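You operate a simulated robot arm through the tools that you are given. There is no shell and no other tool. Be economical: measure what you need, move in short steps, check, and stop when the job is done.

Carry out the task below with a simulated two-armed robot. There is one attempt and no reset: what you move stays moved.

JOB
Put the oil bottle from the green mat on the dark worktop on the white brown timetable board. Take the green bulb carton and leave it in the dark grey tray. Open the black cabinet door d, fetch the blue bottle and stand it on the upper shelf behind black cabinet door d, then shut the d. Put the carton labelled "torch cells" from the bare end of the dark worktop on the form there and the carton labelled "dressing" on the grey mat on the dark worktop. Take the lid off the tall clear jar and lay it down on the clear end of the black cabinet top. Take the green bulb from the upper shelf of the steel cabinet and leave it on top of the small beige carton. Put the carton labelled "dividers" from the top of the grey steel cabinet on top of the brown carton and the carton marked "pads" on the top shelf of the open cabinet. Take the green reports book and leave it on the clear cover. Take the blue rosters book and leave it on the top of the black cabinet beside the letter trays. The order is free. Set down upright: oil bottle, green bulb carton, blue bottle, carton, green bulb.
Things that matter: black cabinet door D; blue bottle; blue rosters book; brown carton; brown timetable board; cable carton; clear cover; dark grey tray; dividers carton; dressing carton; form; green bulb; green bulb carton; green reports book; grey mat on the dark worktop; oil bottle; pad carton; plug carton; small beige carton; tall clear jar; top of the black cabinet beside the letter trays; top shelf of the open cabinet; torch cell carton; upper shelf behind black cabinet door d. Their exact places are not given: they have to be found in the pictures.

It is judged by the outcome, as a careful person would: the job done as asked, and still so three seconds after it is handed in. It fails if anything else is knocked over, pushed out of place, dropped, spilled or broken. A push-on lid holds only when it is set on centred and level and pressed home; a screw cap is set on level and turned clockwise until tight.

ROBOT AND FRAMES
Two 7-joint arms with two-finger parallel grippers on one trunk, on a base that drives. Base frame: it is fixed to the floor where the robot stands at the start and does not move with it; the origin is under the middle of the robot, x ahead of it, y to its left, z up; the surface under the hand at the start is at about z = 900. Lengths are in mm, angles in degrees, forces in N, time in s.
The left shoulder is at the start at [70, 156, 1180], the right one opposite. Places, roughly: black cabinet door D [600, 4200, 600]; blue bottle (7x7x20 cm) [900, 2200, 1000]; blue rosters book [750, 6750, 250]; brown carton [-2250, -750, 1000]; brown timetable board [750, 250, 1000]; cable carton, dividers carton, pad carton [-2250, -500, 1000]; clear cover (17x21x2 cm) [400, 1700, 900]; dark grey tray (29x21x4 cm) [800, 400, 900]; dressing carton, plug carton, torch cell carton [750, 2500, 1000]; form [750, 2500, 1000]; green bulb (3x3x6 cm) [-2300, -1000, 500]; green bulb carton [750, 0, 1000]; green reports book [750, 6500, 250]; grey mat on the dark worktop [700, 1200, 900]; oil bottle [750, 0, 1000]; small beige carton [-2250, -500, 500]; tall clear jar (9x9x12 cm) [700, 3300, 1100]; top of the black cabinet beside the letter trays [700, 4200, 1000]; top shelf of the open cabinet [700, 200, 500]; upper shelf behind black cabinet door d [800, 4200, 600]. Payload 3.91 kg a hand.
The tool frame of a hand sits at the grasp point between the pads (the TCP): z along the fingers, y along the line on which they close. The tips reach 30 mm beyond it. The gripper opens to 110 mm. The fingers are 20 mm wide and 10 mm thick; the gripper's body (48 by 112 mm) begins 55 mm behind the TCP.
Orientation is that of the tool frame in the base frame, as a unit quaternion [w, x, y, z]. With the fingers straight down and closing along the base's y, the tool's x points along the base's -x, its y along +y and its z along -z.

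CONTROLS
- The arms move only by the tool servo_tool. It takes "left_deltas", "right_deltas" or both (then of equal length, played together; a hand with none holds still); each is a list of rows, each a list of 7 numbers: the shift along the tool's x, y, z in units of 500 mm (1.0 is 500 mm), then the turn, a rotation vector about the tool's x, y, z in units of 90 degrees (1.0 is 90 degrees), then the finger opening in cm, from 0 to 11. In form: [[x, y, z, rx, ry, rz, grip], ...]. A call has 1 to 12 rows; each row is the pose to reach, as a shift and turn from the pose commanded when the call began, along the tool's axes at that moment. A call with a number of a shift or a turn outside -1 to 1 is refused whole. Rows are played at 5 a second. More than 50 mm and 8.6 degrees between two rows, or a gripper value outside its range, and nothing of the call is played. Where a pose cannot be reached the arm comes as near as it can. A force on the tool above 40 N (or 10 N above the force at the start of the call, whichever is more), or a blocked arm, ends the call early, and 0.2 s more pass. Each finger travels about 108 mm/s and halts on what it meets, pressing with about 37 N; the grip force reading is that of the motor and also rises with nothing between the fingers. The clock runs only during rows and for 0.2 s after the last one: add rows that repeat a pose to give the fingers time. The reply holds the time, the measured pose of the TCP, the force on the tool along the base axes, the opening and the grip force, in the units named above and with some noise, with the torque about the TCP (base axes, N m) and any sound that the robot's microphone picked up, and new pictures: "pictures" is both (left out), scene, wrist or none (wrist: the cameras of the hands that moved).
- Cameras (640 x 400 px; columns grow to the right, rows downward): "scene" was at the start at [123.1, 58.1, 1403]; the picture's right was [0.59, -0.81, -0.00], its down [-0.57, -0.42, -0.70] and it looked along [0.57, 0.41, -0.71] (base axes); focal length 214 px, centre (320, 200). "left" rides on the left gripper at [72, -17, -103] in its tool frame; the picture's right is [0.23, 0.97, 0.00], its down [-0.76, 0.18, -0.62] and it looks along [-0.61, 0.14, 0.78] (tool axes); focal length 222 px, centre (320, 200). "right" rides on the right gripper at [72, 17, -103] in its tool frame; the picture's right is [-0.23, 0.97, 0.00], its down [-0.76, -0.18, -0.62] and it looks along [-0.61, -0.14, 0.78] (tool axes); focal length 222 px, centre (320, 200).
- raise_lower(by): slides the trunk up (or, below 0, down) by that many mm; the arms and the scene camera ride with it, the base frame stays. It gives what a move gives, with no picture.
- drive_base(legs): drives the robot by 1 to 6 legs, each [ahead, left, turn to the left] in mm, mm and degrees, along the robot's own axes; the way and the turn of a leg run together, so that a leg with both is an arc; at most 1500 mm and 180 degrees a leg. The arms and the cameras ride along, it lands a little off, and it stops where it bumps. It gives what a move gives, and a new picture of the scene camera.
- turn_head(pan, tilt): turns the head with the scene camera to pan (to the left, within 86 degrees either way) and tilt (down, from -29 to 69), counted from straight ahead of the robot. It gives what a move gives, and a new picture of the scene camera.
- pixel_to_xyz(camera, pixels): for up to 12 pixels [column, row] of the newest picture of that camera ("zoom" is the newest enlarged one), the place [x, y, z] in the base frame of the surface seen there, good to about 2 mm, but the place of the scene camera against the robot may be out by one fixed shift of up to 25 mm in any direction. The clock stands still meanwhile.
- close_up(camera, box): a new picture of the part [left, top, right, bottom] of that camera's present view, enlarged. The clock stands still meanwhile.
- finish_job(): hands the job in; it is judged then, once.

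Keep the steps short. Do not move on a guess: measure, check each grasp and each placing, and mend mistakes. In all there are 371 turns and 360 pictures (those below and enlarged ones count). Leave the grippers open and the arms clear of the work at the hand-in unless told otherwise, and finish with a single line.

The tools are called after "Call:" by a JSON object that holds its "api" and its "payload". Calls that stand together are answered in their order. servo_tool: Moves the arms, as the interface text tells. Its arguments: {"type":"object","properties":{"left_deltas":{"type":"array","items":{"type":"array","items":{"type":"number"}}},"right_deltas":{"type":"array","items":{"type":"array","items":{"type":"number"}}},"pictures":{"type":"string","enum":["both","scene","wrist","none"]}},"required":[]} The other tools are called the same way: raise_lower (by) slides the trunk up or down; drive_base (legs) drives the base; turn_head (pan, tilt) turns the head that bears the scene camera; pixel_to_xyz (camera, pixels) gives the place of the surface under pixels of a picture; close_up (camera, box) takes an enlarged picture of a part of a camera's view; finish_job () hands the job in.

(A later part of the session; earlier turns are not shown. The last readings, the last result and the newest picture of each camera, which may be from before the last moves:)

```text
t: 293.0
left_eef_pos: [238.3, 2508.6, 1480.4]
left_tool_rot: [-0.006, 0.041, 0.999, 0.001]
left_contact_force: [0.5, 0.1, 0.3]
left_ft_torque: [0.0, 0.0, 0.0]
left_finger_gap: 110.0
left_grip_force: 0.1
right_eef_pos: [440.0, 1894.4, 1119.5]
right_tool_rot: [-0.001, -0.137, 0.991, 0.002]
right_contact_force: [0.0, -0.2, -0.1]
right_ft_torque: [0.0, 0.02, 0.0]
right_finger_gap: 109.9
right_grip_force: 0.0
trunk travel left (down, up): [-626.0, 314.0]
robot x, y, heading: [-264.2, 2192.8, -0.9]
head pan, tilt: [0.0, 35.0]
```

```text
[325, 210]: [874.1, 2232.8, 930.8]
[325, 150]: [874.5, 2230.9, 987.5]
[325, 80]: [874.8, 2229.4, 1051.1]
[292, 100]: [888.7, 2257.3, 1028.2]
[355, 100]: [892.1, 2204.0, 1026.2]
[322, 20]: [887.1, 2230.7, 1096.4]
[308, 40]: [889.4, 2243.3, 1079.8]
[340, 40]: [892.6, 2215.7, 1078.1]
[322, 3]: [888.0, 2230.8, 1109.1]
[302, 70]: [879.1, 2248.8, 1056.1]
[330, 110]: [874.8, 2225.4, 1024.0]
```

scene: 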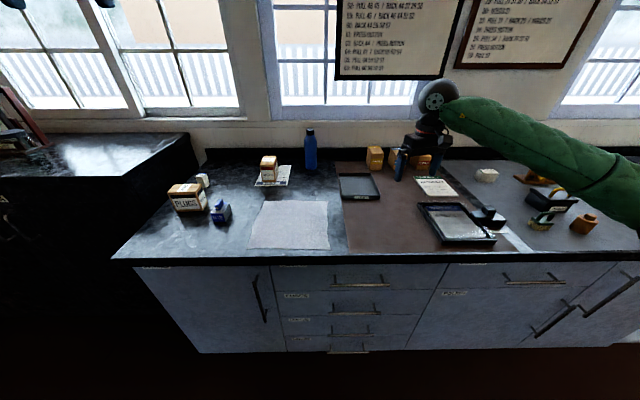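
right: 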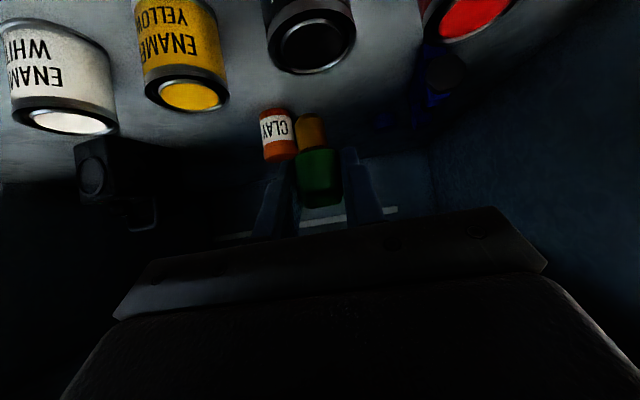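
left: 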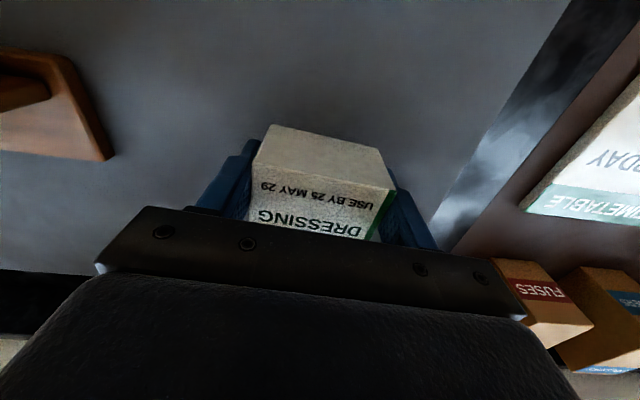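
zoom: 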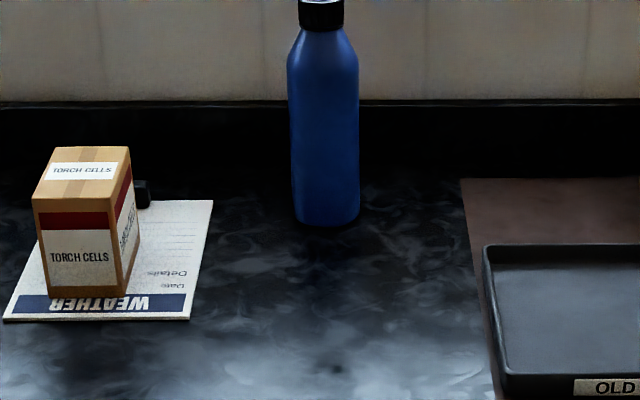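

The blue bottle's axis is at about (910,2231) and its cap top at about 1100. I'll line the robot up, straighten the right hand and pitch it 65° for a frontal grasp.

Call:
{"api": "drive_base", "payload": {"legs": [[0, 240, 0.8], [160, 0, 0]]}}

Call:
{"api": "servo_tool", "payload": {"right_deltas": [[0, 0, 0, 0, 0, 0.085, 11], [0, 0, 0, 0, 0, 0.17, 11], [0, 0, 0, 0, 0, 0.17, 11]], "pictures": "none"}}

Call:
{"api": "servo_tool", "payload": {"right_deltas": [[0, 0, 0, 0, -0.09, 0, 11], [0, 0, 0, 0, -0.18, 0, 11], [0, 0, 0, 0, -0.27, 0, 11], [0, 0, 0, 0, -0.36, 0, 11], [0, 0, 0, 0, -0.45, 0, 11], [0, 0, 0, 0, -0.54, 0, 11], [0, 0, 0, 0, -0.63, 0, 11], [0, 0, 0, 0, -0.72, 0, 11], [0, 0, 0, 0, -0.72, 0, 11]], "pictures": "wrist"}}

```text
t: 295.8
left_eef_pos: [394.2, 2757.6, 1479.3]
left_tool_rot: [-0.006, 0.034, 0.999, 0.0]
left_contact_force: [0.0, -0.4, 0.8]
left_ft_torque: [0.0, -0.02, 0.02]
left_finger_gap: 109.9
left_grip_force: 0.0
right_eef_pos: [605.0, 2146.7, 1118.6]
right_tool_rot: [-0.002, -0.144, 0.99, 0.002]
right_contact_force: [0.8, 1.1, -0.3]
right_ft_torque: [0.01, 0.03, -0.01]
right_finger_gap: 109.8
right_grip_force: 0.1
trunk travel left (down, up): [-626.0, 314.0]
robot x, y, heading: [-104.8, 2431.9, -0.0]
head pan, tilt: [0.0, 35.0]
```

scene: 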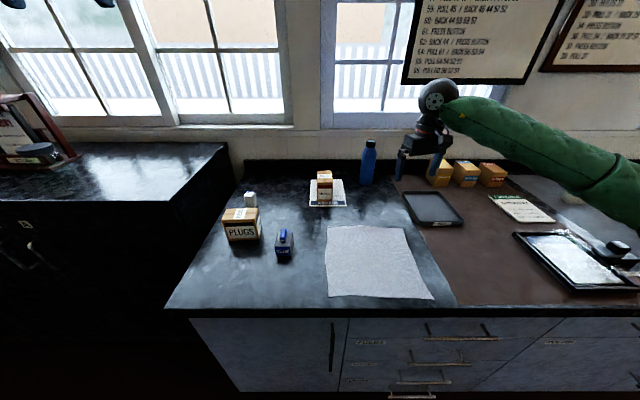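

```text
t: 296.6
left_eef_pos: [393.6, 2757.3, 1481.4]
left_tool_rot: [-0.005, 0.034, 0.999, 0.0]
left_contact_force: [-0.1, 0.4, 0.0]
left_ft_torque: [-0.02, 0.01, 0.0]
left_finger_gap: 109.7
left_grip_force: 0.1
right_eef_pos: [603.1, 2147.4, 1119.8]
right_tool_rot: [-0.001, -0.011, 1.0, 0.002]
right_contact_force: [0.8, 0.1, -0.8]
right_ft_torque: [0.0, 0.0, -0.01]
right_finger_gap: 110.1
right_grip_force: 0.0
trunk travel left (down, up): [-626.0, 314.0]
robot x, y, heading: [-105.9, 2431.2, 0.2]
head pan, tilt: [0.0, 35.0]
```

```text
t: 298.6
left_eef_pos: [393.5, 2757.1, 1481.1]
left_tool_rot: [-0.005, 0.034, 0.999, 0.0]
left_contact_force: [-0.1, -0.8, -0.8]
left_ft_torque: [-0.01, -0.02, 0.02]
left_finger_gap: 110.0
left_grip_force: 0.1
right_eef_pos: [603.3, 2147.8, 1119.8]
right_tool_rot: [0.536, -0.008, 0.844, 0.007]
right_contact_force: [-0.1, 0.1, -0.3]
right_ft_torque: [-0.03, 0.02, 0.01]
right_finger_gap: 110.0
right_grip_force: 0.1
trunk travel left (down, up): [-626.0, 314.0]
robot x, y, heading: [-103.8, 2434.4, -0.0]
head pan, tilt: [0.0, 35.0]
```

right: 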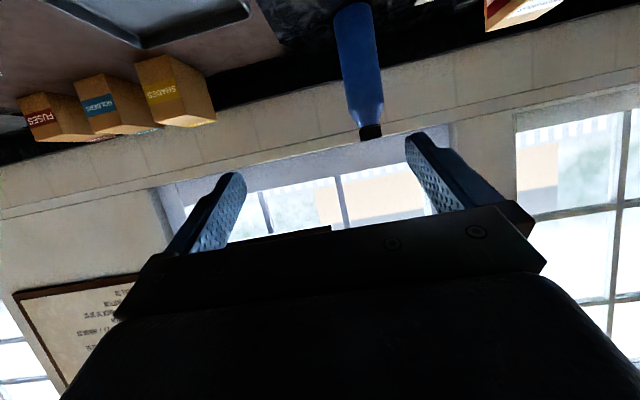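

Call:
{"api": "pixel_to_xyz", "payload": {"camera": "right", "pixels": [[360, 60], [337, 40], [382, 40], [342, 80], [384, 75], [370, 130], [362, 130], [378, 130], [360, 20], [347, 95], [384, 100]]}}

```text
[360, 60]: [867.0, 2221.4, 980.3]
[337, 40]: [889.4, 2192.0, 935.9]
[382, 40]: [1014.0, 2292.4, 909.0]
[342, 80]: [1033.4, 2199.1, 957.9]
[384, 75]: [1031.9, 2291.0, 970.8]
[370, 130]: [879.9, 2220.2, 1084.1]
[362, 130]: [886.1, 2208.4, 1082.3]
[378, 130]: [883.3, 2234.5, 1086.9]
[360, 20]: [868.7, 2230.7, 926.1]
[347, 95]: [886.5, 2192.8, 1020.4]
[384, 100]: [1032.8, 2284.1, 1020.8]
```

The bottle's axis in the wrist view is about (898,2222). I'll approach to just before it, then slide the fingers around it.

Call:
{"api": "servo_tool", "payload": {"right_deltas": [[-0.008, 0.037, 0.08, 0, 0, 0, 11], [-0.016, 0.074, 0.16, 0, 0, 0, 11], [-0.025, 0.111, 0.24, 0, 0, 0, 11], [-0.033, 0.148, 0.32, 0, 0, 0, 11], [-0.033, 0.148, 0.362, 0, 0, 0, 11], [-0.033, 0.148, 0.362, 0, 0, 0, 11]], "pictures": "wrist"}}

```text
t: 299.9
left_eef_pos: [395.2, 2757.3, 1480.0]
left_tool_rot: [-0.005, 0.033, 0.999, -0.001]
left_contact_force: [0.0, -0.3, 0.5]
left_ft_torque: [-0.01, -0.04, 0.01]
left_finger_gap: 109.8
left_grip_force: 0.1
right_eef_pos: [773.2, 2225.2, 1057.5]
right_tool_rot: [0.535, -0.008, 0.845, 0.007]
right_contact_force: [-0.1, 0.5, 0.1]
right_ft_torque: [0.0, 0.05, 0.0]
right_finger_gap: 110.2
right_grip_force: 0.1
trunk travel left (down, up): [-626.0, 314.0]
robot x, y, heading: [-101.0, 2426.0, 0.2]
head pan, tilt: [0.0, 35.0]
```

right: 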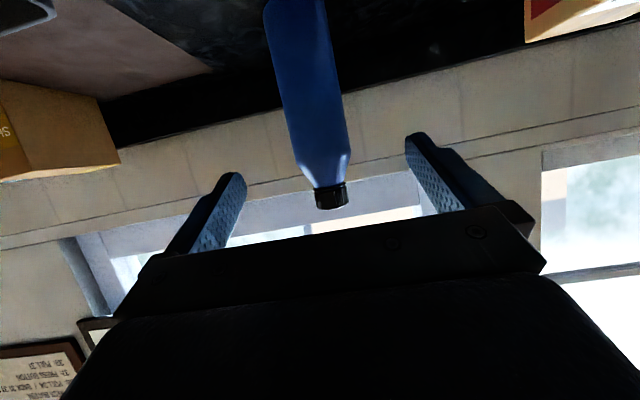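

Call:
{"api": "servo_tool", "payload": {"right_deltas": [[0, -0.004, 0.09, 0, 0, 0, 11], [0, -0.006, 0.18, 0, 0, 0, 11], [0, -0.006, 0.262, 0, 0, 0, 11], [0, -0.006, 0.262, 0, 0, 0, 11], [0, -0.006, 0.262, 0, 0, 0, 6], [0, -0.006, 0.262, 0, 0, 0, 3], [0, -0.006, 0.262, 0, 0, 0, 0], [0, -0.006, 0.262, 0, 0, 0, 0], [-0.04, -0.006, 0.243, 0, 0, 0, 0], [-0.109, -0.006, 0.211, 0, 0, 0, 0], [-0.109, -0.006, 0.211, 0, 0, 0, 0]], "pictures": "both"}}

```text
t: 302.4
left_eef_pos: [394.4, 2756.6, 1479.8]
left_tool_rot: [-0.007, 0.034, 0.999, 0.0]
left_contact_force: [0.9, -0.3, 0.4]
left_ft_torque: [0.01, 0.03, 0.0]
left_finger_gap: 110.0
left_grip_force: 0.0
right_eef_pos: [892.6, 2224.9, 1060.0]
right_tool_rot: [0.535, -0.007, 0.845, 0.006]
right_contact_force: [0.2, 0.0, -3.6]
right_ft_torque: [-0.01, 0.04, 0.01]
right_finger_gap: 60.6
right_grip_force: 37.0
trunk travel left (down, up): [-626.0, 314.0]
robot x, y, heading: [-100.4, 2431.7, 0.1]
head pan, tilt: [0.0, 35.0]
```

scene: 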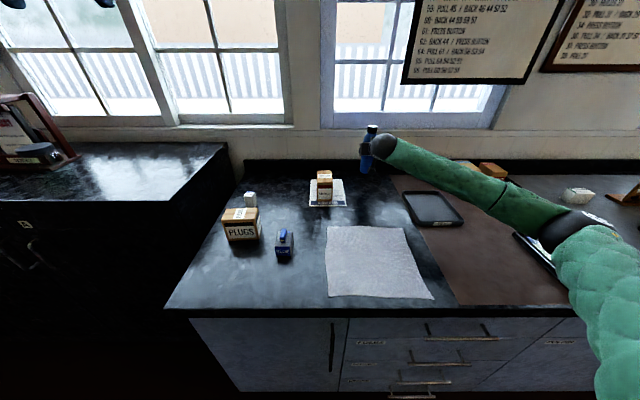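
right: 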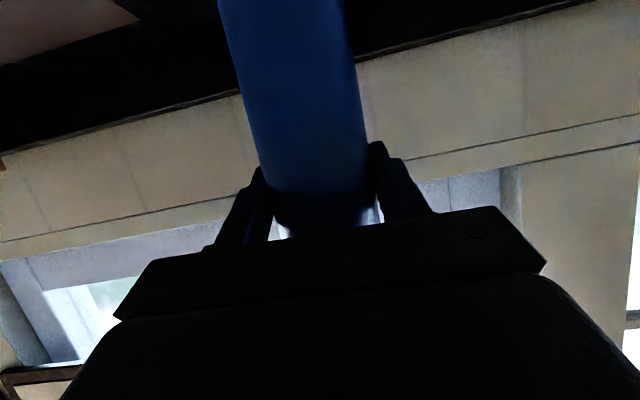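

I hold the blue bottle (60.6 mm, 3.6 N). I'll draw it in, back off and drive left to the black cabinet.

Call:
{"api": "servo_tool", "payload": {"right_deltas": [[0.037, 0, -0.078, 0, 0, 0, 0], [0.073, 0, -0.155, 0, 0, 0, 0], [0.11, 0, -0.233, 0, 0, 0, 0], [0.146, 0, -0.31, 0, 0, 0, 0], [0.183, 0, -0.388, 0, 0, 0, 0], [0.22, 0, -0.465, 0, 0, 0, 0], [0.256, 0, -0.543, 0, 0, 0, 0]], "pictures": "none"}}

Call:
{"api": "drive_base", "payload": {"legs": [[-250, 0, 0], [0, 1000, 0]]}}

Call:
{"api": "turn_head", "payload": {"pan": 25, "tilt": 25}}

```text
t: 303.9
left_eef_pos: [392.2, 2757.4, 1481.1]
left_tool_rot: [-0.004, 0.034, 0.999, 0.001]
left_contact_force: [0.1, 0.6, 0.0]
left_ft_torque: [0.03, 0.0, -0.02]
left_finger_gap: 110.4
left_grip_force: 0.0
right_eef_pos: [591.7, 2217.8, 1062.4]
right_tool_rot: [0.536, -0.008, 0.844, 0.006]
right_contact_force: [-1.3, -0.4, -4.2]
right_ft_torque: [-0.03, 0.04, 0.02]
right_finger_gap: 60.5
right_grip_force: 37.4
trunk travel left (down, up): [-626.0, 314.0]
robot x, y, heading: [-103.4, 2431.3, -0.0]
head pan, tilt: [0.0, 35.0]
```

```text
t: 310.6
left_eef_pos: [146.8, 3754.5, 1481.0]
left_tool_rot: [-0.005, 0.036, 0.999, 0.0]
left_contact_force: [-0.3, -0.1, 0.2]
left_ft_torque: [0.01, -0.03, 0.0]
left_finger_gap: 110.0
left_grip_force: 0.0
right_eef_pos: [342.9, 3213.5, 1061.8]
right_tool_rot: [0.535, -0.006, 0.845, 0.006]
right_contact_force: [-0.7, 0.9, -3.5]
right_ft_torque: [-0.02, 0.06, 0.02]
right_finger_gap: 60.5
right_grip_force: 36.7
trunk travel left (down, up): [-626.0, 314.0]
robot x, y, heading: [-354.7, 3430.4, -0.2]
head pan, tilt: [0.0, 35.0]
```

scene: 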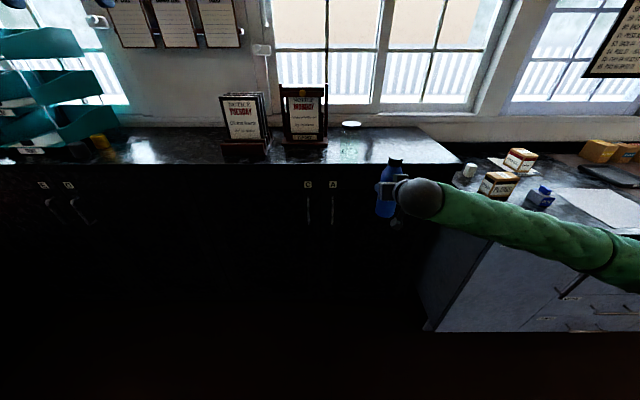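

```text
t: 311.4
left_eef_pos: [147.2, 3754.3, 1479.9]
left_tool_rot: [-0.006, 0.036, 0.999, 0.0]
left_contact_force: [-0.6, -0.4, 0.4]
left_ft_torque: [0.0, 0.0, -0.04]
left_finger_gap: 110.0
left_grip_force: 0.0
right_eef_pos: [344.3, 3213.9, 1062.3]
right_tool_rot: [0.535, -0.007, 0.845, 0.006]
right_contact_force: [0.0, 0.2, -4.1]
right_ft_torque: [0.02, 0.04, 0.0]
right_finger_gap: 60.4
right_grip_force: 37.0
trunk travel left (down, up): [-626.0, 314.0]
robot x, y, heading: [-352.6, 3430.9, -0.0]
head pan, tilt: [25.0, 25.0]
```

scene: 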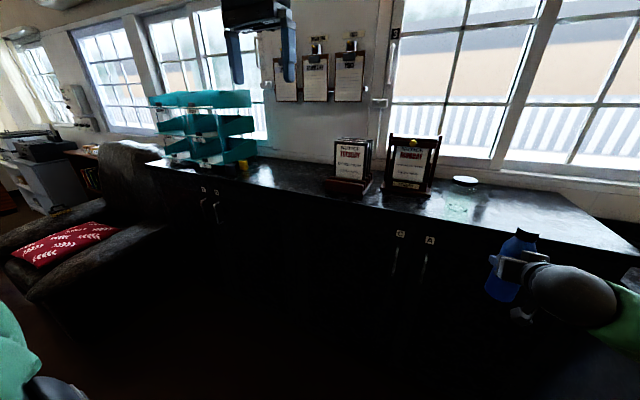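

Call:
{"api": "close_up", "payload": {"camera": "scene", "box": [150, 170, 300, 260]}}

Call:
{"api": "pixel_to_xyz", "payload": {"camera": "scene", "pixels": [[204, 192], [214, 196], [401, 235], [428, 242], [465, 180], [460, 205], [250, 180], [300, 180], [350, 180], [205, 130], [500, 225], [180, 230]]}}

```text
4.27 times, centred on (225, 215) of scene
```

zoom: 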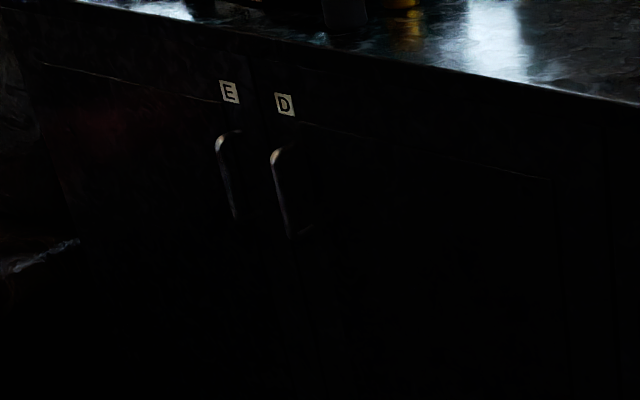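

```text
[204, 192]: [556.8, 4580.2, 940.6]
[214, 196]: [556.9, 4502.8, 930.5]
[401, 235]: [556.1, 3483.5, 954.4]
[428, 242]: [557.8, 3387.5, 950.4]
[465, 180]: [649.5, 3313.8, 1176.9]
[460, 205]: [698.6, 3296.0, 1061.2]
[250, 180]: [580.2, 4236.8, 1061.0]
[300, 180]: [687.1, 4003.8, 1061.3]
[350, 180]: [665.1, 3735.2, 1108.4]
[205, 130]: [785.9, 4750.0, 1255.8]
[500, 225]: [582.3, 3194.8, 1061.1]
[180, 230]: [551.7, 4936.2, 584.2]
```

Call:
{"api": "pixel_to_xyz", "payload": {"camera": "zoom", "pixels": [[285, 104], [277, 152], [283, 190], [290, 232], [228, 92], [235, 215], [550, 180], [555, 300], [300, 235], [320, 260], [320, 135], [460, 350]]}}

```text
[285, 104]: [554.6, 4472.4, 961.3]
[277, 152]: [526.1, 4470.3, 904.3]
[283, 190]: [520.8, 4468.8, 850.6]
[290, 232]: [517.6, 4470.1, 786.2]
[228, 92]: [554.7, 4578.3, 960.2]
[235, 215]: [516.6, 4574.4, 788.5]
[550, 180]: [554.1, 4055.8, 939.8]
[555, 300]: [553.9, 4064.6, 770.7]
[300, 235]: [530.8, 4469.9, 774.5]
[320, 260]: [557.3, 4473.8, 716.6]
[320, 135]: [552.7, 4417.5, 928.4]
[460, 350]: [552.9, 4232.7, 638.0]
```

Door D has its handle at about (520,4470, z 775–895), and its hinge is on the right at y about 4040. I'll lower the trunk, move in front of it and pitch the left hand to take the handle.

Call:
{"api": "raise_lower", "payload": {"by": -300}}

Call:
{"api": "drive_base", "payload": {"legs": [[0, 740, 0]]}}

Call:
{"api": "servo_tool", "payload": {"left_deltas": [[0, 0, 0.05, 0, -0.08, 0, 8], [0, 0, 0.1, 0, -0.16, 0, 8], [0, 0, 0.16, 0, -0.24, 0, 8], [0, 0, 0.22, 0, -0.32, 0, 8], [0, 0, 0.28, 0, -0.4, 0, 8], [0, 0, 0.35, 0, -0.48, 0, 8], [0, 0, 0.42, 0, -0.56, 0, 8], [0, 0, 0.49, 0, -0.64, 0, 8], [0, 0, 0.56, 0, -0.7, 0, 8], [0, 0, 0.63, 0, -0.75, 0, 8], [0, 0, 0.67, 0, -0.75, 0, 8], [0, 0, 0.67, 0, -0.75, 0, 8]], "pictures": "both"}}

```text
t: 314.4
left_eef_pos: [146.7, 3755.1, 1181.7]
left_tool_rot: [-0.006, 0.037, 0.999, 0.0]
left_contact_force: [-0.1, -0.6, 0.1]
left_ft_torque: [-0.01, 0.0, -0.02]
left_finger_gap: 110.2
left_grip_force: 0.1
right_eef_pos: [342.5, 3213.7, 761.3]
right_tool_rot: [0.535, -0.005, 0.845, 0.005]
right_contact_force: [-0.2, 0.8, -4.4]
right_ft_torque: [0.01, 0.06, 0.0]
right_finger_gap: 60.4
right_grip_force: 36.7
trunk travel left (down, up): [-325.0, 614.0]
robot x, y, heading: [-356.1, 3428.5, -0.4]
head pan, tilt: [25.0, 25.0]
```

```text
t: 318.5
left_eef_pos: [143.8, 4497.9, 1180.9]
left_tool_rot: [-0.005, 0.034, 0.999, 0.001]
left_contact_force: [0.0, -0.7, 0.0]
left_ft_torque: [0.01, 0.01, -0.02]
left_finger_gap: 109.9
left_grip_force: 0.0
right_eef_pos: [345.6, 3957.2, 762.7]
right_tool_rot: [0.535, -0.009, 0.845, 0.008]
right_contact_force: [0.3, -0.1, -4.7]
right_ft_torque: [-0.02, 0.05, -0.02]
right_finger_gap: 60.6
right_grip_force: 36.6
trunk travel left (down, up): [-325.0, 614.0]
robot x, y, heading: [-352.5, 4171.9, 0.1]
head pan, tilt: [25.0, 25.0]
```

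scene: 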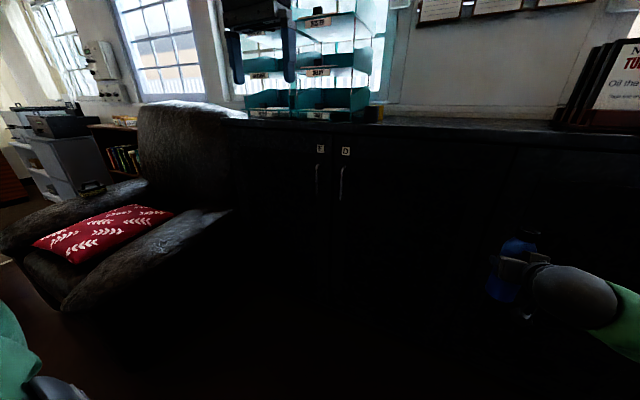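

```text
t: 321.1
left_eef_pos: [255.4, 4545.0, 871.3]
left_tool_rot: [0.551, 0.027, 0.834, -0.019]
left_contact_force: [-0.2, 1.1, -0.9]
left_ft_torque: [0.0, -0.01, -0.01]
left_finger_gap: 79.9
left_grip_force: 0.0
left hand out of reach, approached as far as the arm can: row 7, 8, 9, 10, 11, 12
right_eef_pos: [344.3, 3957.5, 761.4]
right_tool_rot: [0.536, -0.009, 0.844, 0.007]
right_contact_force: [0.0, -0.5, -3.5]
right_ft_torque: [0.01, 0.05, -0.01]
right_finger_gap: 60.4
right_grip_force: 37.0
trunk travel left (down, up): [-325.0, 614.0]
robot x, y, heading: [-355.8, 4172.7, -0.0]
head pan, tilt: [25.0, 25.0]
```

scene: 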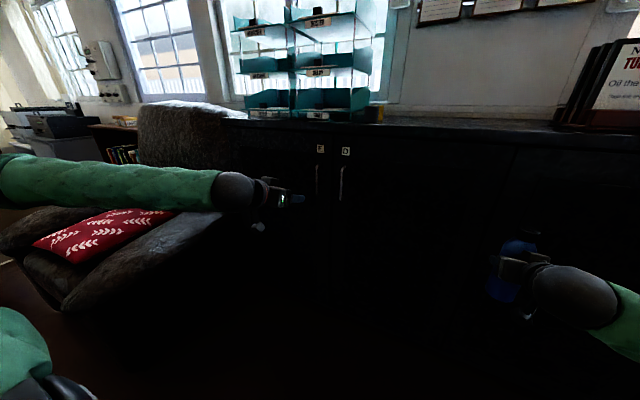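
left: 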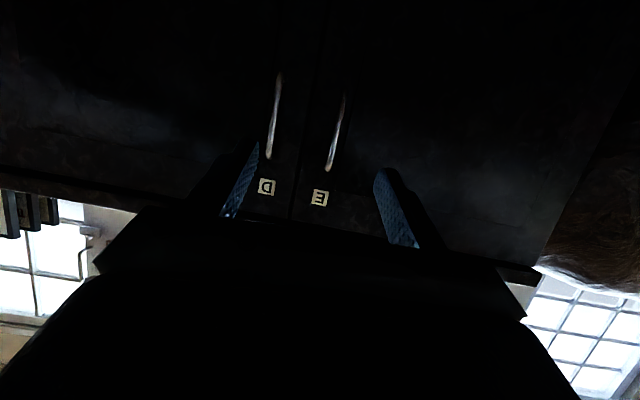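

Call:
{"api": "close_up", "payload": {"camera": "left", "box": [220, 50, 400, 220]}}

Call:
{"api": "pixel_to_xyz", "payload": {"camera": "left", "pixels": [[278, 80], [276, 105], [273, 130], [269, 152], [265, 187], [342, 100], [335, 140], [300, 150], [250, 150]]}}

```text
2.35 times, centred on (310, 135) of left
```

zoom: 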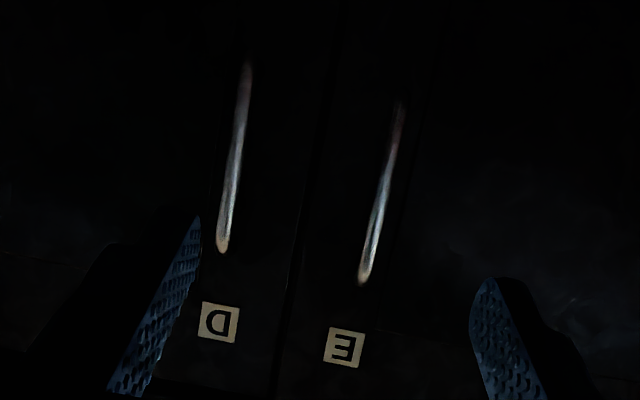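

```text
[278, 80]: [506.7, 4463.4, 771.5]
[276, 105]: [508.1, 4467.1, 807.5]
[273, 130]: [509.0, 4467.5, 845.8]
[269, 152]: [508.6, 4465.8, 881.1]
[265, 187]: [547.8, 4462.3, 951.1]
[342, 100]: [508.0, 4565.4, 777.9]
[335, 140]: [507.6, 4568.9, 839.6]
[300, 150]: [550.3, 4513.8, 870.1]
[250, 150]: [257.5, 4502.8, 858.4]
```

Call:
{"api": "drive_base", "payload": {"legs": [[110, -79, 0]]}}

Call:
{"api": "servo_tool", "payload": {"left_deltas": [[-0.01, 0, 0.07, 0, 0, 0, 7], [-0.022, 0, 0.14, 0, 0, 0, 6], [-0.035, 0, 0.21, 0, 0, 0, 6], [-0.035, 0, 0.21, 0, 0, 0, 6]], "pictures": "wrist"}}

```text
t: 322.4
left_eef_pos: [368.2, 4465.2, 872.3]
left_tool_rot: [0.551, 0.029, 0.834, -0.019]
left_contact_force: [0.0, -0.1, -0.6]
left_ft_torque: [0.02, 0.0, 0.02]
left_finger_gap: 80.0
left_grip_force: 0.1
right_eef_pos: [455.8, 3879.3, 761.4]
right_tool_rot: [0.534, -0.008, 0.845, 0.008]
right_contact_force: [0.0, -0.2, -3.8]
right_ft_torque: [-0.01, 0.0, -0.01]
right_finger_gap: 60.4
right_grip_force: 37.3
trunk travel left (down, up): [-325.0, 614.0]
robot x, y, heading: [-243.7, 4091.9, 0.0]
head pan, tilt: [25.0, 25.0]
```

scene: 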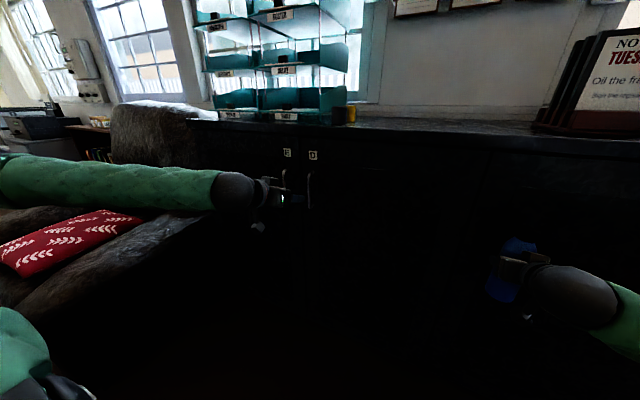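

```text
t: 323.4
left_eef_pos: [471.2, 4457.2, 847.0]
left_tool_rot: [0.551, 0.028, 0.834, -0.019]
left_contact_force: [-0.2, 0.4, 0.3]
left_ft_torque: [-0.04, 0.01, 0.06]
left_finger_gap: 59.8
left_grip_force: 0.1
right_eef_pos: [456.5, 3878.5, 761.7]
right_tool_rot: [0.534, -0.008, 0.845, 0.007]
right_contact_force: [0.0, 1.0, -3.8]
right_ft_torque: [0.01, 0.06, 0.01]
right_finger_gap: 60.5
right_grip_force: 36.6
trunk travel left (down, up): [-325.0, 614.0]
robot x, y, heading: [-238.4, 4093.0, -0.1]
head pan, tilt: [25.0, 25.0]
```

left: 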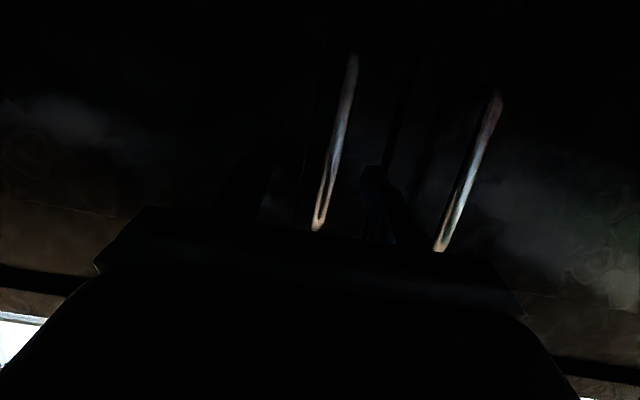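

The D handle lies between the fingers. I'll move in 36 mm and close on it.

Call:
{"api": "servo_tool", "payload": {"left_deltas": [[-0.01, 0.018, 0.035, 0, 0, 0, 6], [-0.019, 0.018, 0.068, 0, 0, 0, 6], [-0.019, 0.018, 0.068, 0, 0, 0, 3], [-0.019, 0.018, 0.068, 0, 0, 0, 0], [-0.019, 0.018, 0.068, 0, 0, 0, 0], [-0.019, 0.018, 0.068, 0, 0, 0, 0]], "pictures": "wrist"}}

```text
t: 324.8
left_eef_pos: [505.3, 4465.3, 842.8]
left_tool_rot: [0.551, 0.028, 0.834, -0.019]
left_contact_force: [-0.2, 10.6, 1.9]
left_ft_torque: [0.06, 0.39, 0.14]
left_finger_gap: 11.8
left_grip_force: 45.0
right_eef_pos: [455.9, 3878.7, 762.2]
right_tool_rot: [0.535, -0.008, 0.845, 0.006]
right_contact_force: [-0.5, 0.5, -4.5]
right_ft_torque: [-0.01, 0.02, 0.02]
right_finger_gap: 60.3
right_grip_force: 37.3
trunk travel left (down, up): [-325.0, 614.0]
robot x, y, heading: [-240.5, 4093.7, 0.2]
head pan, tilt: [25.0, 25.0]
```

left: 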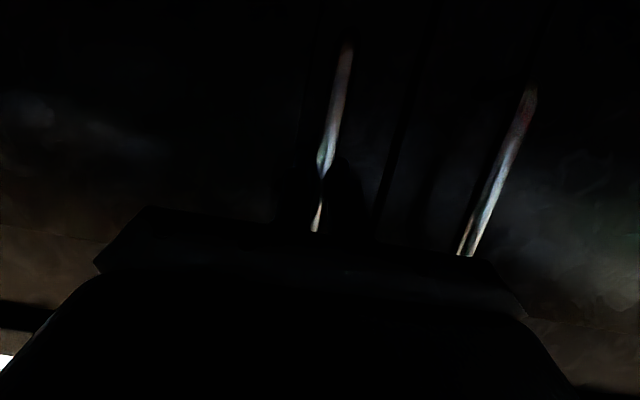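

Gripped. I'll pull along the arc with the base, about 20° first.

Call:
{"api": "drive_base", "payload": {"legs": [[-72, -13, 0], [-69, -26, 0]]}}

```text
t: 326.1
left_eef_pos: [431.3, 4453.9, 842.3]
left_tool_rot: [0.551, 0.026, 0.834, -0.017]
left_contact_force: [0.1, 1.4, -4.2]
left_ft_torque: [0.04, 0.23, 0.16]
left_finger_gap: 11.9
left_grip_force: 45.2
right_eef_pos: [381.3, 3866.3, 761.2]
right_tool_rot: [0.534, -0.009, 0.845, 0.007]
right_contact_force: [0.4, 0.3, -3.9]
right_ft_torque: [0.0, -0.01, 0.01]
right_finger_gap: 60.4
right_grip_force: 36.9
trunk travel left (down, up): [-325.0, 614.0]
robot x, y, heading: [-311.8, 4079.6, 0.3]
head pan, tilt: [25.0, 25.0]
stopped in leg 2: the force on the tool passed its limit at 47 N (the readings are from after the stop); the commanded pose is now the measured one
```

scene: 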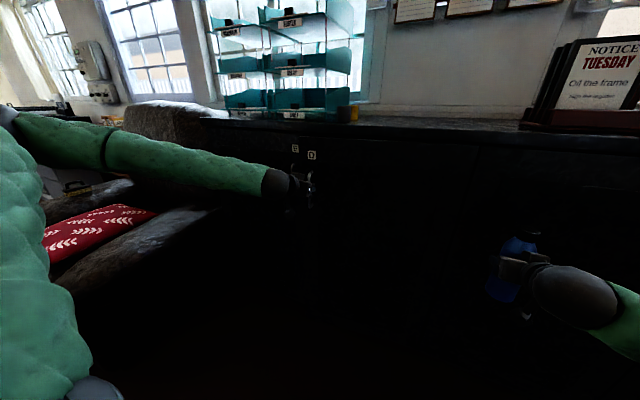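

The door is open about 10°. I'll regrip to relieve the strain and go on in smaller steps.

Call:
{"api": "servo_tool", "payload": {"left_deltas": [[0, 0, 0, 0, 0, 0, 2.5], [0, 0, 0, 0, 0, 0, 2.5], [0, 0, 0, 0, 0, 0, 0], [0, 0, 0, 0, 0, 0, 0]], "pictures": "wrist"}}

Call:
{"api": "drive_base", "payload": {"legs": [[-36, -14, 0]]}}

```text
t: 327.1
left_eef_pos: [431.7, 4454.2, 844.5]
left_tool_rot: [0.552, 0.026, 0.833, -0.017]
left_contact_force: [-0.3, 5.4, 1.7]
left_ft_torque: [-0.13, 0.14, 0.1]
left_finger_gap: 11.7
left_grip_force: 44.6
right_eef_pos: [381.1, 3867.3, 761.0]
right_tool_rot: [0.535, -0.008, 0.845, 0.007]
right_contact_force: [-0.2, 0.0, -4.3]
right_ft_torque: [0.01, 0.06, -0.04]
right_finger_gap: 60.6
right_grip_force: 37.1
trunk travel left (down, up): [-325.0, 614.0]
robot x, y, heading: [-316.1, 4082.0, 0.3]
head pan, tilt: [25.0, 25.0]
```

left: 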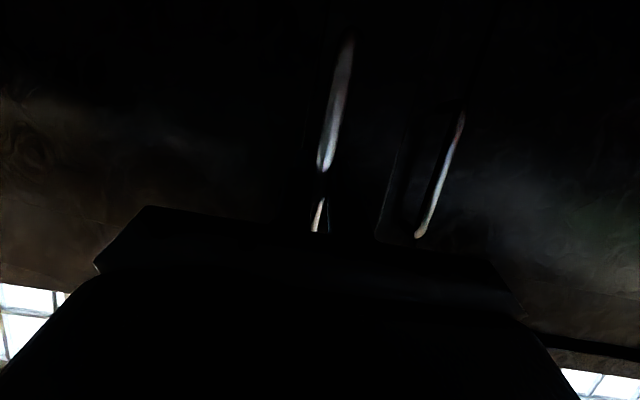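

```text
t: 328.3
left_eef_pos: [395.2, 4444.3, 842.9]
left_tool_rot: [0.552, 0.024, 0.834, -0.015]
left_contact_force: [0.0, 2.6, -1.1]
left_ft_torque: [-0.11, 0.01, 0.18]
left_finger_gap: 11.6
left_grip_force: 44.5
right_eef_pos: [346.8, 3853.4, 761.6]
right_tool_rot: [0.534, -0.01, 0.845, 0.008]
right_contact_force: [-0.3, 0.5, -4.2]
right_ft_torque: [-0.01, 0.03, -0.02]
right_finger_gap: 60.4
right_grip_force: 37.3
trunk travel left (down, up): [-325.0, 614.0]
robot x, y, heading: [-347.1, 4066.5, 0.3]
head pan, tilt: [25.0, 25.0]
stopped in leg 1: the force on the tool passed its limit at 42 N (the readings are from after the stop); the commanded pose is now the measured one
```

scene: 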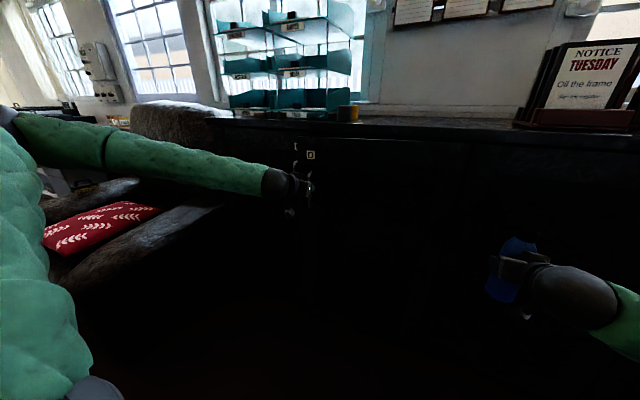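

The door is about 15° ajar. I'll let go of the handle and move the closed fingers around the door's free edge, then sweep it open from inside.

Call:
{"api": "servo_tool", "payload": {"left_deltas": [[0, 0, 0, 0, 0, 0, 5], [0, 0, 0, 0, 0, 0, 5], [0.022, 0, -0.05, 0, 0, 0, 5], [0.043, 0, -0.101, 0, 0, 0, 5], [0.043, 0.1, -0.101, 0, 0, 0, 2], [0.043, 0.2, -0.101, 0, 0, 0, 0], [0.043, 0.21, -0.101, 0, 0, 0, 0], [0, 0.21, -0.01, 0, 0, 0, 0], [-0.03, 0.21, 0.07, 0, 0, 0, 0], [-0.03, 0.21, 0.07, 0, 0, 0, 0]], "pictures": "both"}}

```text
refused: row 8 steps farther than a row can; nothing moved
```

Call:
{"api": "servo_tool", "payload": {"left_deltas": [[0, 0, 0, 0, 0, 0, 5], [0, 0, 0, 0, 0, 0, 5], [0.022, 0, -0.05, 0, 0, 0, 5], [0.043, 0, -0.101, 0, 0, 0, 5], [0.043, 0.09, -0.101, 0, 0, 0, 2], [0.043, 0.18, -0.101, 0, 0, 0, 0], [0.043, 0.21, -0.101, 0, 0, 0, 0], [0.01, 0.21, -0.03, 0, 0, 0, 0], [-0.02, 0.21, 0.045, 0, 0, 0, 0], [-0.03, 0.21, 0.07, 0, 0, 0, 0], [-0.03, 0.21, 0.07, 0, 0, 0, 0]], "pictures": "both"}}

```text
t: 330.7
left_eef_pos: [441.0, 4546.1, 842.8]
left_tool_rot: [0.552, 0.023, 0.833, -0.015]
left_contact_force: [0.3, -1.0, 0.1]
left_ft_torque: [0.03, 0.0, -0.03]
left_finger_gap: 0.2
left_grip_force: 36.7
right_eef_pos: [346.9, 3854.7, 762.0]
right_tool_rot: [0.536, -0.009, 0.844, 0.007]
right_contact_force: [0.0, -0.7, -4.3]
right_ft_torque: [0.01, 0.05, -0.02]
right_finger_gap: 60.6
right_grip_force: 37.3
trunk travel left (down, up): [-325.0, 614.0]
robot x, y, heading: [-347.6, 4064.5, 0.4]
head pan, tilt: [25.0, 25.0]
```

scene: 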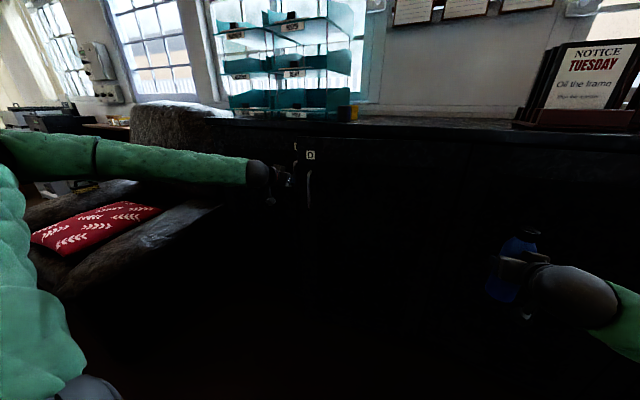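
left: 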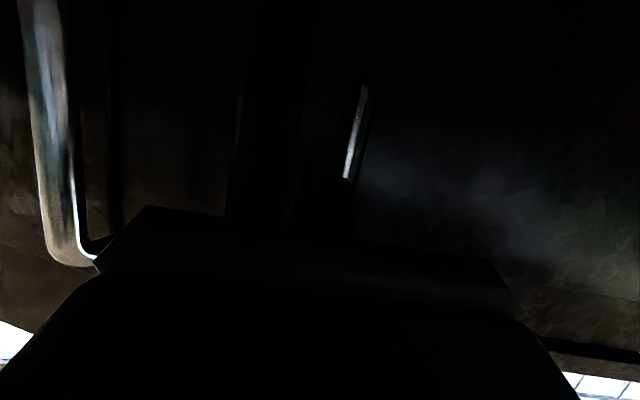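

Call:
{"api": "pixel_to_xyz", "payload": {"camera": "left", "pixels": [[60, 150], [100, 150], [118, 150], [140, 150], [180, 150], [225, 150], [245, 150], [270, 100], [180, 80], [300, 60]]}}

```text
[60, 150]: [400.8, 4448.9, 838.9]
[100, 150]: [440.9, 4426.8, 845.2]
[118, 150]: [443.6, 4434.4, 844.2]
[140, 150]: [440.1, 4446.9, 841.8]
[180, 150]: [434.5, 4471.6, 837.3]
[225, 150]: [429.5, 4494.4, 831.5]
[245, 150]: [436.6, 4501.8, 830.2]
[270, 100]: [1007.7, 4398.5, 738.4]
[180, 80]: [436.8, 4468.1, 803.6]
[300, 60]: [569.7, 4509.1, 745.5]
```

The door edge is at about (428,4500) and the fingers are just outside it. I'll sweep along the opening arc.

Call:
{"api": "servo_tool", "payload": {"left_deltas": [[0.007, -0.053, -0.017, 0, 0, 0, 0], [0.029, -0.094, -0.069, 0, 0, 0, 0], [0.054, -0.147, -0.128, 0, 0, 0, 0], [0.079, -0.202, -0.187, 0, 0, 0, 0], [0.103, -0.248, -0.243, 0, 0, 0, 0], [0.126, -0.301, -0.298, 0, 0, 0, 0], [0.148, -0.353, -0.35, 0, 0, 0, 0], [0.148, -0.353, -0.35, 0, 0, 0, 0]], "pictures": "both"}}

```text
t: 331.3
left_eef_pos: [400.0, 4507.5, 844.9]
left_tool_rot: [0.553, 0.017, 0.833, -0.009]
left_contact_force: [-3.2, 15.1, 3.1]
left_ft_torque: [-0.21, -0.03, 0.04]
left_finger_gap: 0.0
left_grip_force: 36.7
right_eef_pos: [347.7, 3856.0, 760.7]
right_tool_rot: [0.534, -0.01, 0.845, 0.009]
right_contact_force: [-1.0, -1.0, -4.9]
right_ft_torque: [-0.01, 0.0, 0.03]
right_finger_gap: 60.5
right_grip_force: 37.5
trunk travel left (down, up): [-325.0, 614.0]
robot x, y, heading: [-350.2, 4067.5, 0.4]
head pan, tilt: [25.0, 25.0]
stopped in row 3 (left hand): the force on the tool passed its limit at 50 N (the readings are from after the stop); the commanded pose is now the measured one
```

scene: 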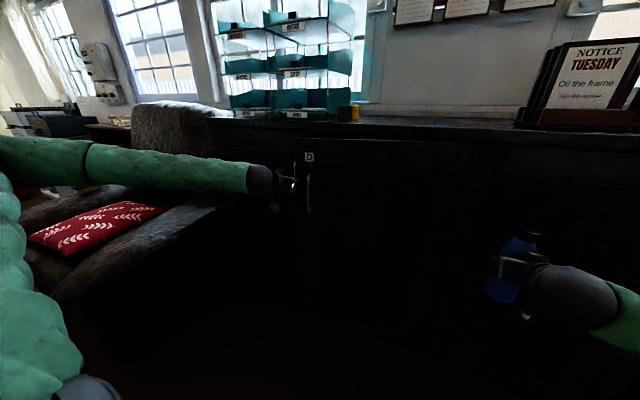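
left: 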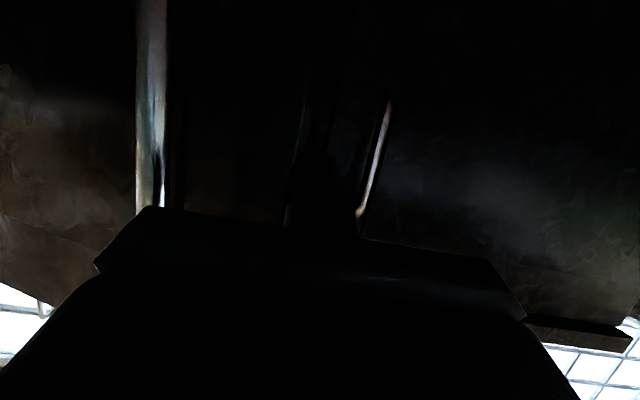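

The fingertips pressed only on the edge face. I'll yaw the hand 50° to the right so the fingers hook behind the door, then pull.

Call:
{"api": "servo_tool", "payload": {"left_deltas": [[0.007, 0.06, -0.016, 0, 0, 0, 0], [0.007, 0.103, -0.016, 0.085, 0, 0.036, 0], [0.007, 0.103, -0.016, 0.17, 0, 0.072, 0], [0.007, 0.103, -0.016, 0.255, 0, 0.108, 0], [0.007, 0.103, -0.016, 0.34, 0, 0.144, 0], [0.007, 0.103, -0.016, 0.426, 0, 0.18, 0], [0.007, 0.103, -0.016, 0.511, 0, 0.217, 0], [-0.02, 0.09, 0.05, 0.511, 0, 0.217, 0], [-0.053, 0.075, 0.124, 0.511, 0, 0.217, 0], [-0.053, 0.075, 0.124, 0.511, 0, 0.217, 0]], "pictures": "both"}}

```text
t: 333.5
left_eef_pos: [469.5, 4543.2, 846.1]
left_tool_rot: [0.495, 0.37, 0.747, -0.244]
left_contact_force: [0.1, -0.2, -0.2]
left_ft_torque: [-0.01, -0.03, -0.03]
left_finger_gap: 0.0
left_grip_force: 37.1
right_eef_pos: [346.8, 3858.3, 761.3]
right_tool_rot: [0.535, -0.011, 0.845, 0.009]
right_contact_force: [0.4, 0.0, -4.2]
right_ft_torque: [-0.02, 0.04, -0.02]
right_finger_gap: 60.4
right_grip_force: 37.1
trunk travel left (down, up): [-325.0, 614.0]
robot x, y, heading: [-350.7, 4065.7, 0.6]
head pan, tilt: [25.0, 25.0]
```

scene: 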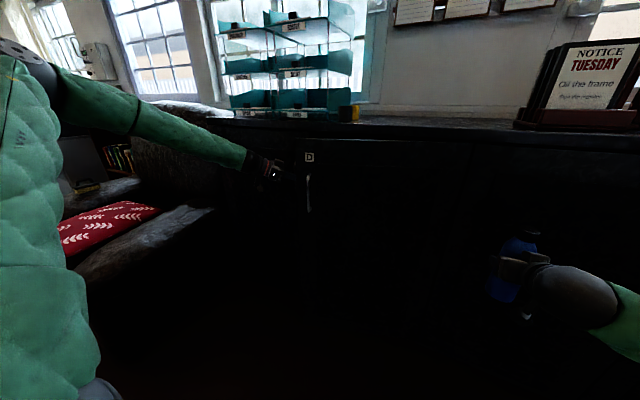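
left: 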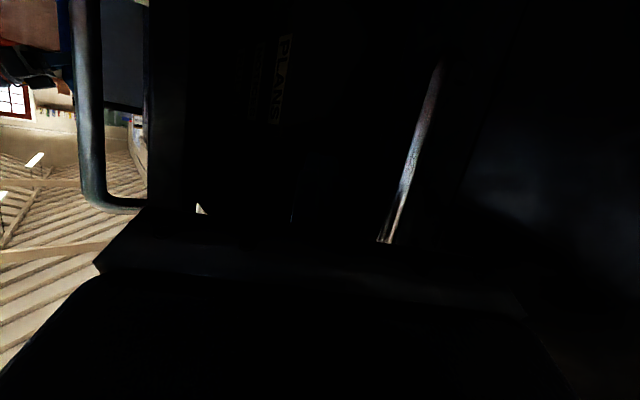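

The fingers are behind the door plane now. I'll move in and pull along the arc.

Call:
{"api": "servo_tool", "payload": {"left_deltas": [[-0.02, -0.04, 0.048, 0, 0, 0, 0], [-0.012, -0.084, 0.03, 0, 0, 0, 0], [-0.004, -0.128, 0.01, 0, 0, 0, 0], [0.002, -0.175, -0.004, 0, 0, 0, 0], [0.008, -0.222, -0.0186, 0, 0, 0, 0], [0.012, -0.27, -0.028, 0, 0, 0, 0], [0.016, -0.319, -0.038, 0, 0, 0, 0], [0.018, -0.368, -0.043, 0, 0, 0, 0], [0.02, -0.416, -0.048, 0, 0, 0, 0], [0.02, -0.465, -0.049, 0, 0, 0, 0], [0.021, -0.515, -0.05, 0, 0, 0, 0]], "pictures": "both"}}

```text
t: 335.9
left_eef_pos: [248.0, 4406.1, 844.1]
left_tool_rot: [0.495, 0.369, 0.748, -0.244]
left_contact_force: [-1.2, -0.2, -0.1]
left_ft_torque: [0.02, -0.03, 0.0]
left_finger_gap: 0.0
left_grip_force: 36.9
right_eef_pos: [345.9, 3856.8, 762.4]
right_tool_rot: [0.535, -0.011, 0.845, 0.009]
right_contact_force: [0.2, 0.0, -4.0]
right_ft_torque: [-0.03, 0.04, -0.01]
right_finger_gap: 60.6
right_grip_force: 37.1
trunk travel left (down, up): [-325.0, 614.0]
robot x, y, heading: [-350.4, 4067.0, 0.6]
head pan, tilt: [25.0, 25.0]
```

scene: 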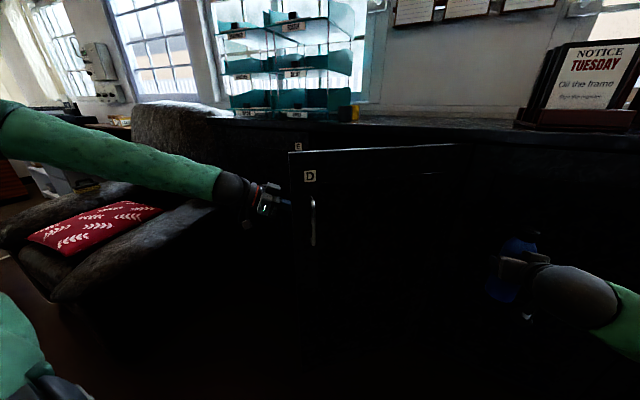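
left: 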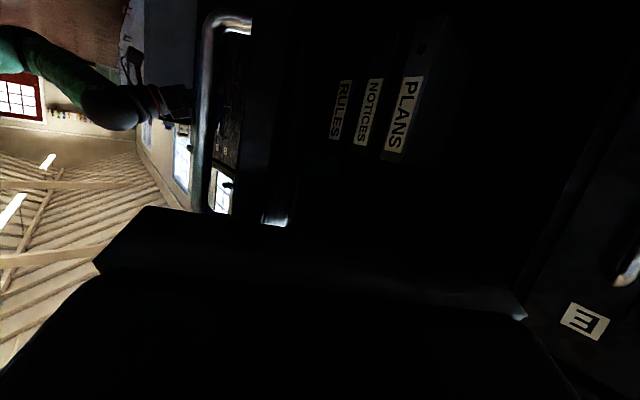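

The door is open about 40° and I can see binders inside. I'll continue along the arc with the arm.

Call:
{"api": "servo_tool", "payload": {"left_deltas": [[-0.001, -0.048, 0.002, 0, 0, 0, 0], [-0.002, -0.095, 0.005, 0, 0, 0, 0], [-0.006, -0.144, 0.014, 0, 0, 0, 0], [-0.01, -0.192, 0.023, 0, 0, 0, 0], [-0.015, -0.239, 0.036, 0, 0, 0, 0], [-0.021, -0.286, 0.05, 0, 0, 0, 0], [-0.021, -0.286, 0.05, 0, 0, 0, 0]], "pictures": "none"}}

Call:
{"api": "drive_base", "payload": {"legs": [[-25, -43, 0], [-19, -46, 0], [-15, -48, 0], [-8, -55, 0], [0, -60, 0]]}}

```text
t: 337.5
left_eef_pos: [189.4, 4317.7, 847.2]
left_tool_rot: [0.496, 0.369, 0.748, -0.243]
left_contact_force: [0.4, -0.8, 0.1]
left_ft_torque: [-0.03, 0.0, 0.02]
left_finger_gap: 0.0
left_grip_force: 37.0
left hand out of reach, approached as far as the arm can: row 5, 6, 7
right_eef_pos: [347.0, 3857.8, 761.0]
right_tool_rot: [0.535, -0.011, 0.845, 0.009]
right_contact_force: [0.0, 0.0, -4.1]
right_ft_torque: [0.01, 0.03, 0.01]
right_finger_gap: 60.8
right_grip_force: 36.8
trunk travel left (down, up): [-325.0, 614.0]
robot x, y, heading: [-349.7, 4067.5, 0.4]
head pan, tilt: [25.0, 25.0]
```

```text
t: 340.6
left_eef_pos: [124.0, 4063.9, 847.2]
left_tool_rot: [0.494, 0.371, 0.748, -0.244]
left_contact_force: [-0.1, -0.1, -0.2]
left_ft_torque: [0.02, 0.03, -0.02]
left_finger_gap: 0.0
left_grip_force: 37.4
right_eef_pos: [282.2, 3602.9, 761.9]
right_tool_rot: [0.535, -0.01, 0.845, 0.008]
right_contact_force: [1.5, -0.4, -5.5]
right_ft_torque: [-0.01, 0.01, 0.0]
right_finger_gap: 60.4
right_grip_force: 36.9
trunk travel left (down, up): [-325.0, 614.0]
robot x, y, heading: [-416.6, 3812.7, 0.5]
head pan, tilt: [25.0, 25.0]
```

scene: 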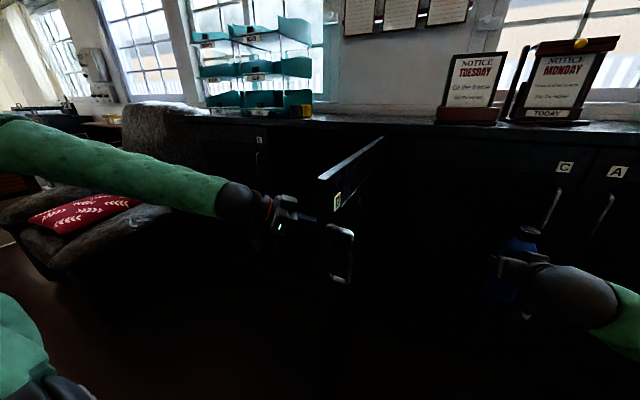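

The door is at about 85°. I'll push it further with the base.

Call:
{"api": "drive_base", "payload": {"legs": [[0, -90, 0], [8, -90, 0]]}}

Call:
{"api": "turn_head", "payload": {"pan": 45, "tilt": 30}}

```text
t: 341.8
left_eef_pos: [125.8, 3984.7, 845.8]
left_tool_rot: [0.494, 0.367, 0.75, -0.241]
left_contact_force: [0.8, -0.4, 0.2]
left_ft_torque: [-0.04, 0.02, 0.02]
left_finger_gap: 0.0
left_grip_force: 37.1
right_eef_pos: [282.4, 3521.8, 760.9]
right_tool_rot: [0.533, -0.01, 0.846, 0.007]
right_contact_force: [-0.9, 0.1, -4.3]
right_ft_torque: [-0.04, 0.04, -0.03]
right_finger_gap: 60.2
right_grip_force: 36.8
trunk travel left (down, up): [-325.0, 614.0]
robot x, y, heading: [-416.7, 3729.2, 0.4]
head pan, tilt: [25.0, 25.0]
stopped in leg 1: the force on the tool passed its limit at 343 N (the readings are from after the stop); the commanded pose is now the measured one
```

scene: 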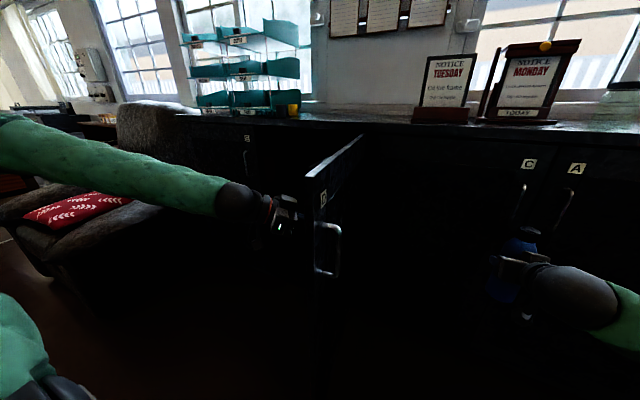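

```text
t: 342.6
left_eef_pos: [125.8, 3984.9, 846.3]
left_tool_rot: [0.495, 0.367, 0.75, -0.241]
left_contact_force: [0.2, 1.3, -0.3]
left_ft_torque: [0.01, -0.01, 0.01]
left_finger_gap: 0.0
left_grip_force: 36.7
right_eef_pos: [283.2, 3522.5, 762.5]
right_tool_rot: [0.534, -0.011, 0.845, 0.008]
right_contact_force: [0.4, 0.4, -4.2]
right_ft_torque: [0.0, 0.04, -0.02]
right_finger_gap: 60.2
right_grip_force: 37.2
trunk travel left (down, up): [-325.0, 614.0]
robot x, y, heading: [-417.3, 3730.7, 0.5]
head pan, tilt: [45.0, 30.0]
```

scene: 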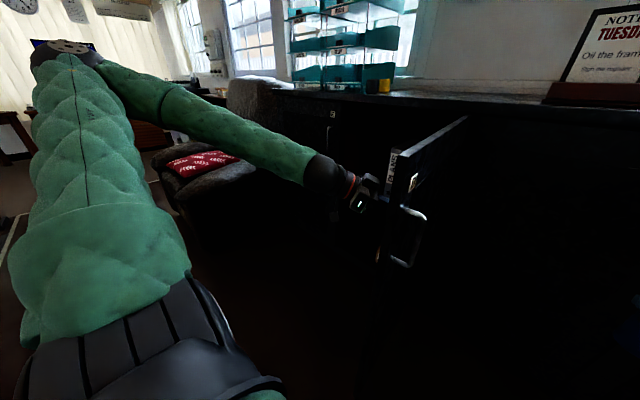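

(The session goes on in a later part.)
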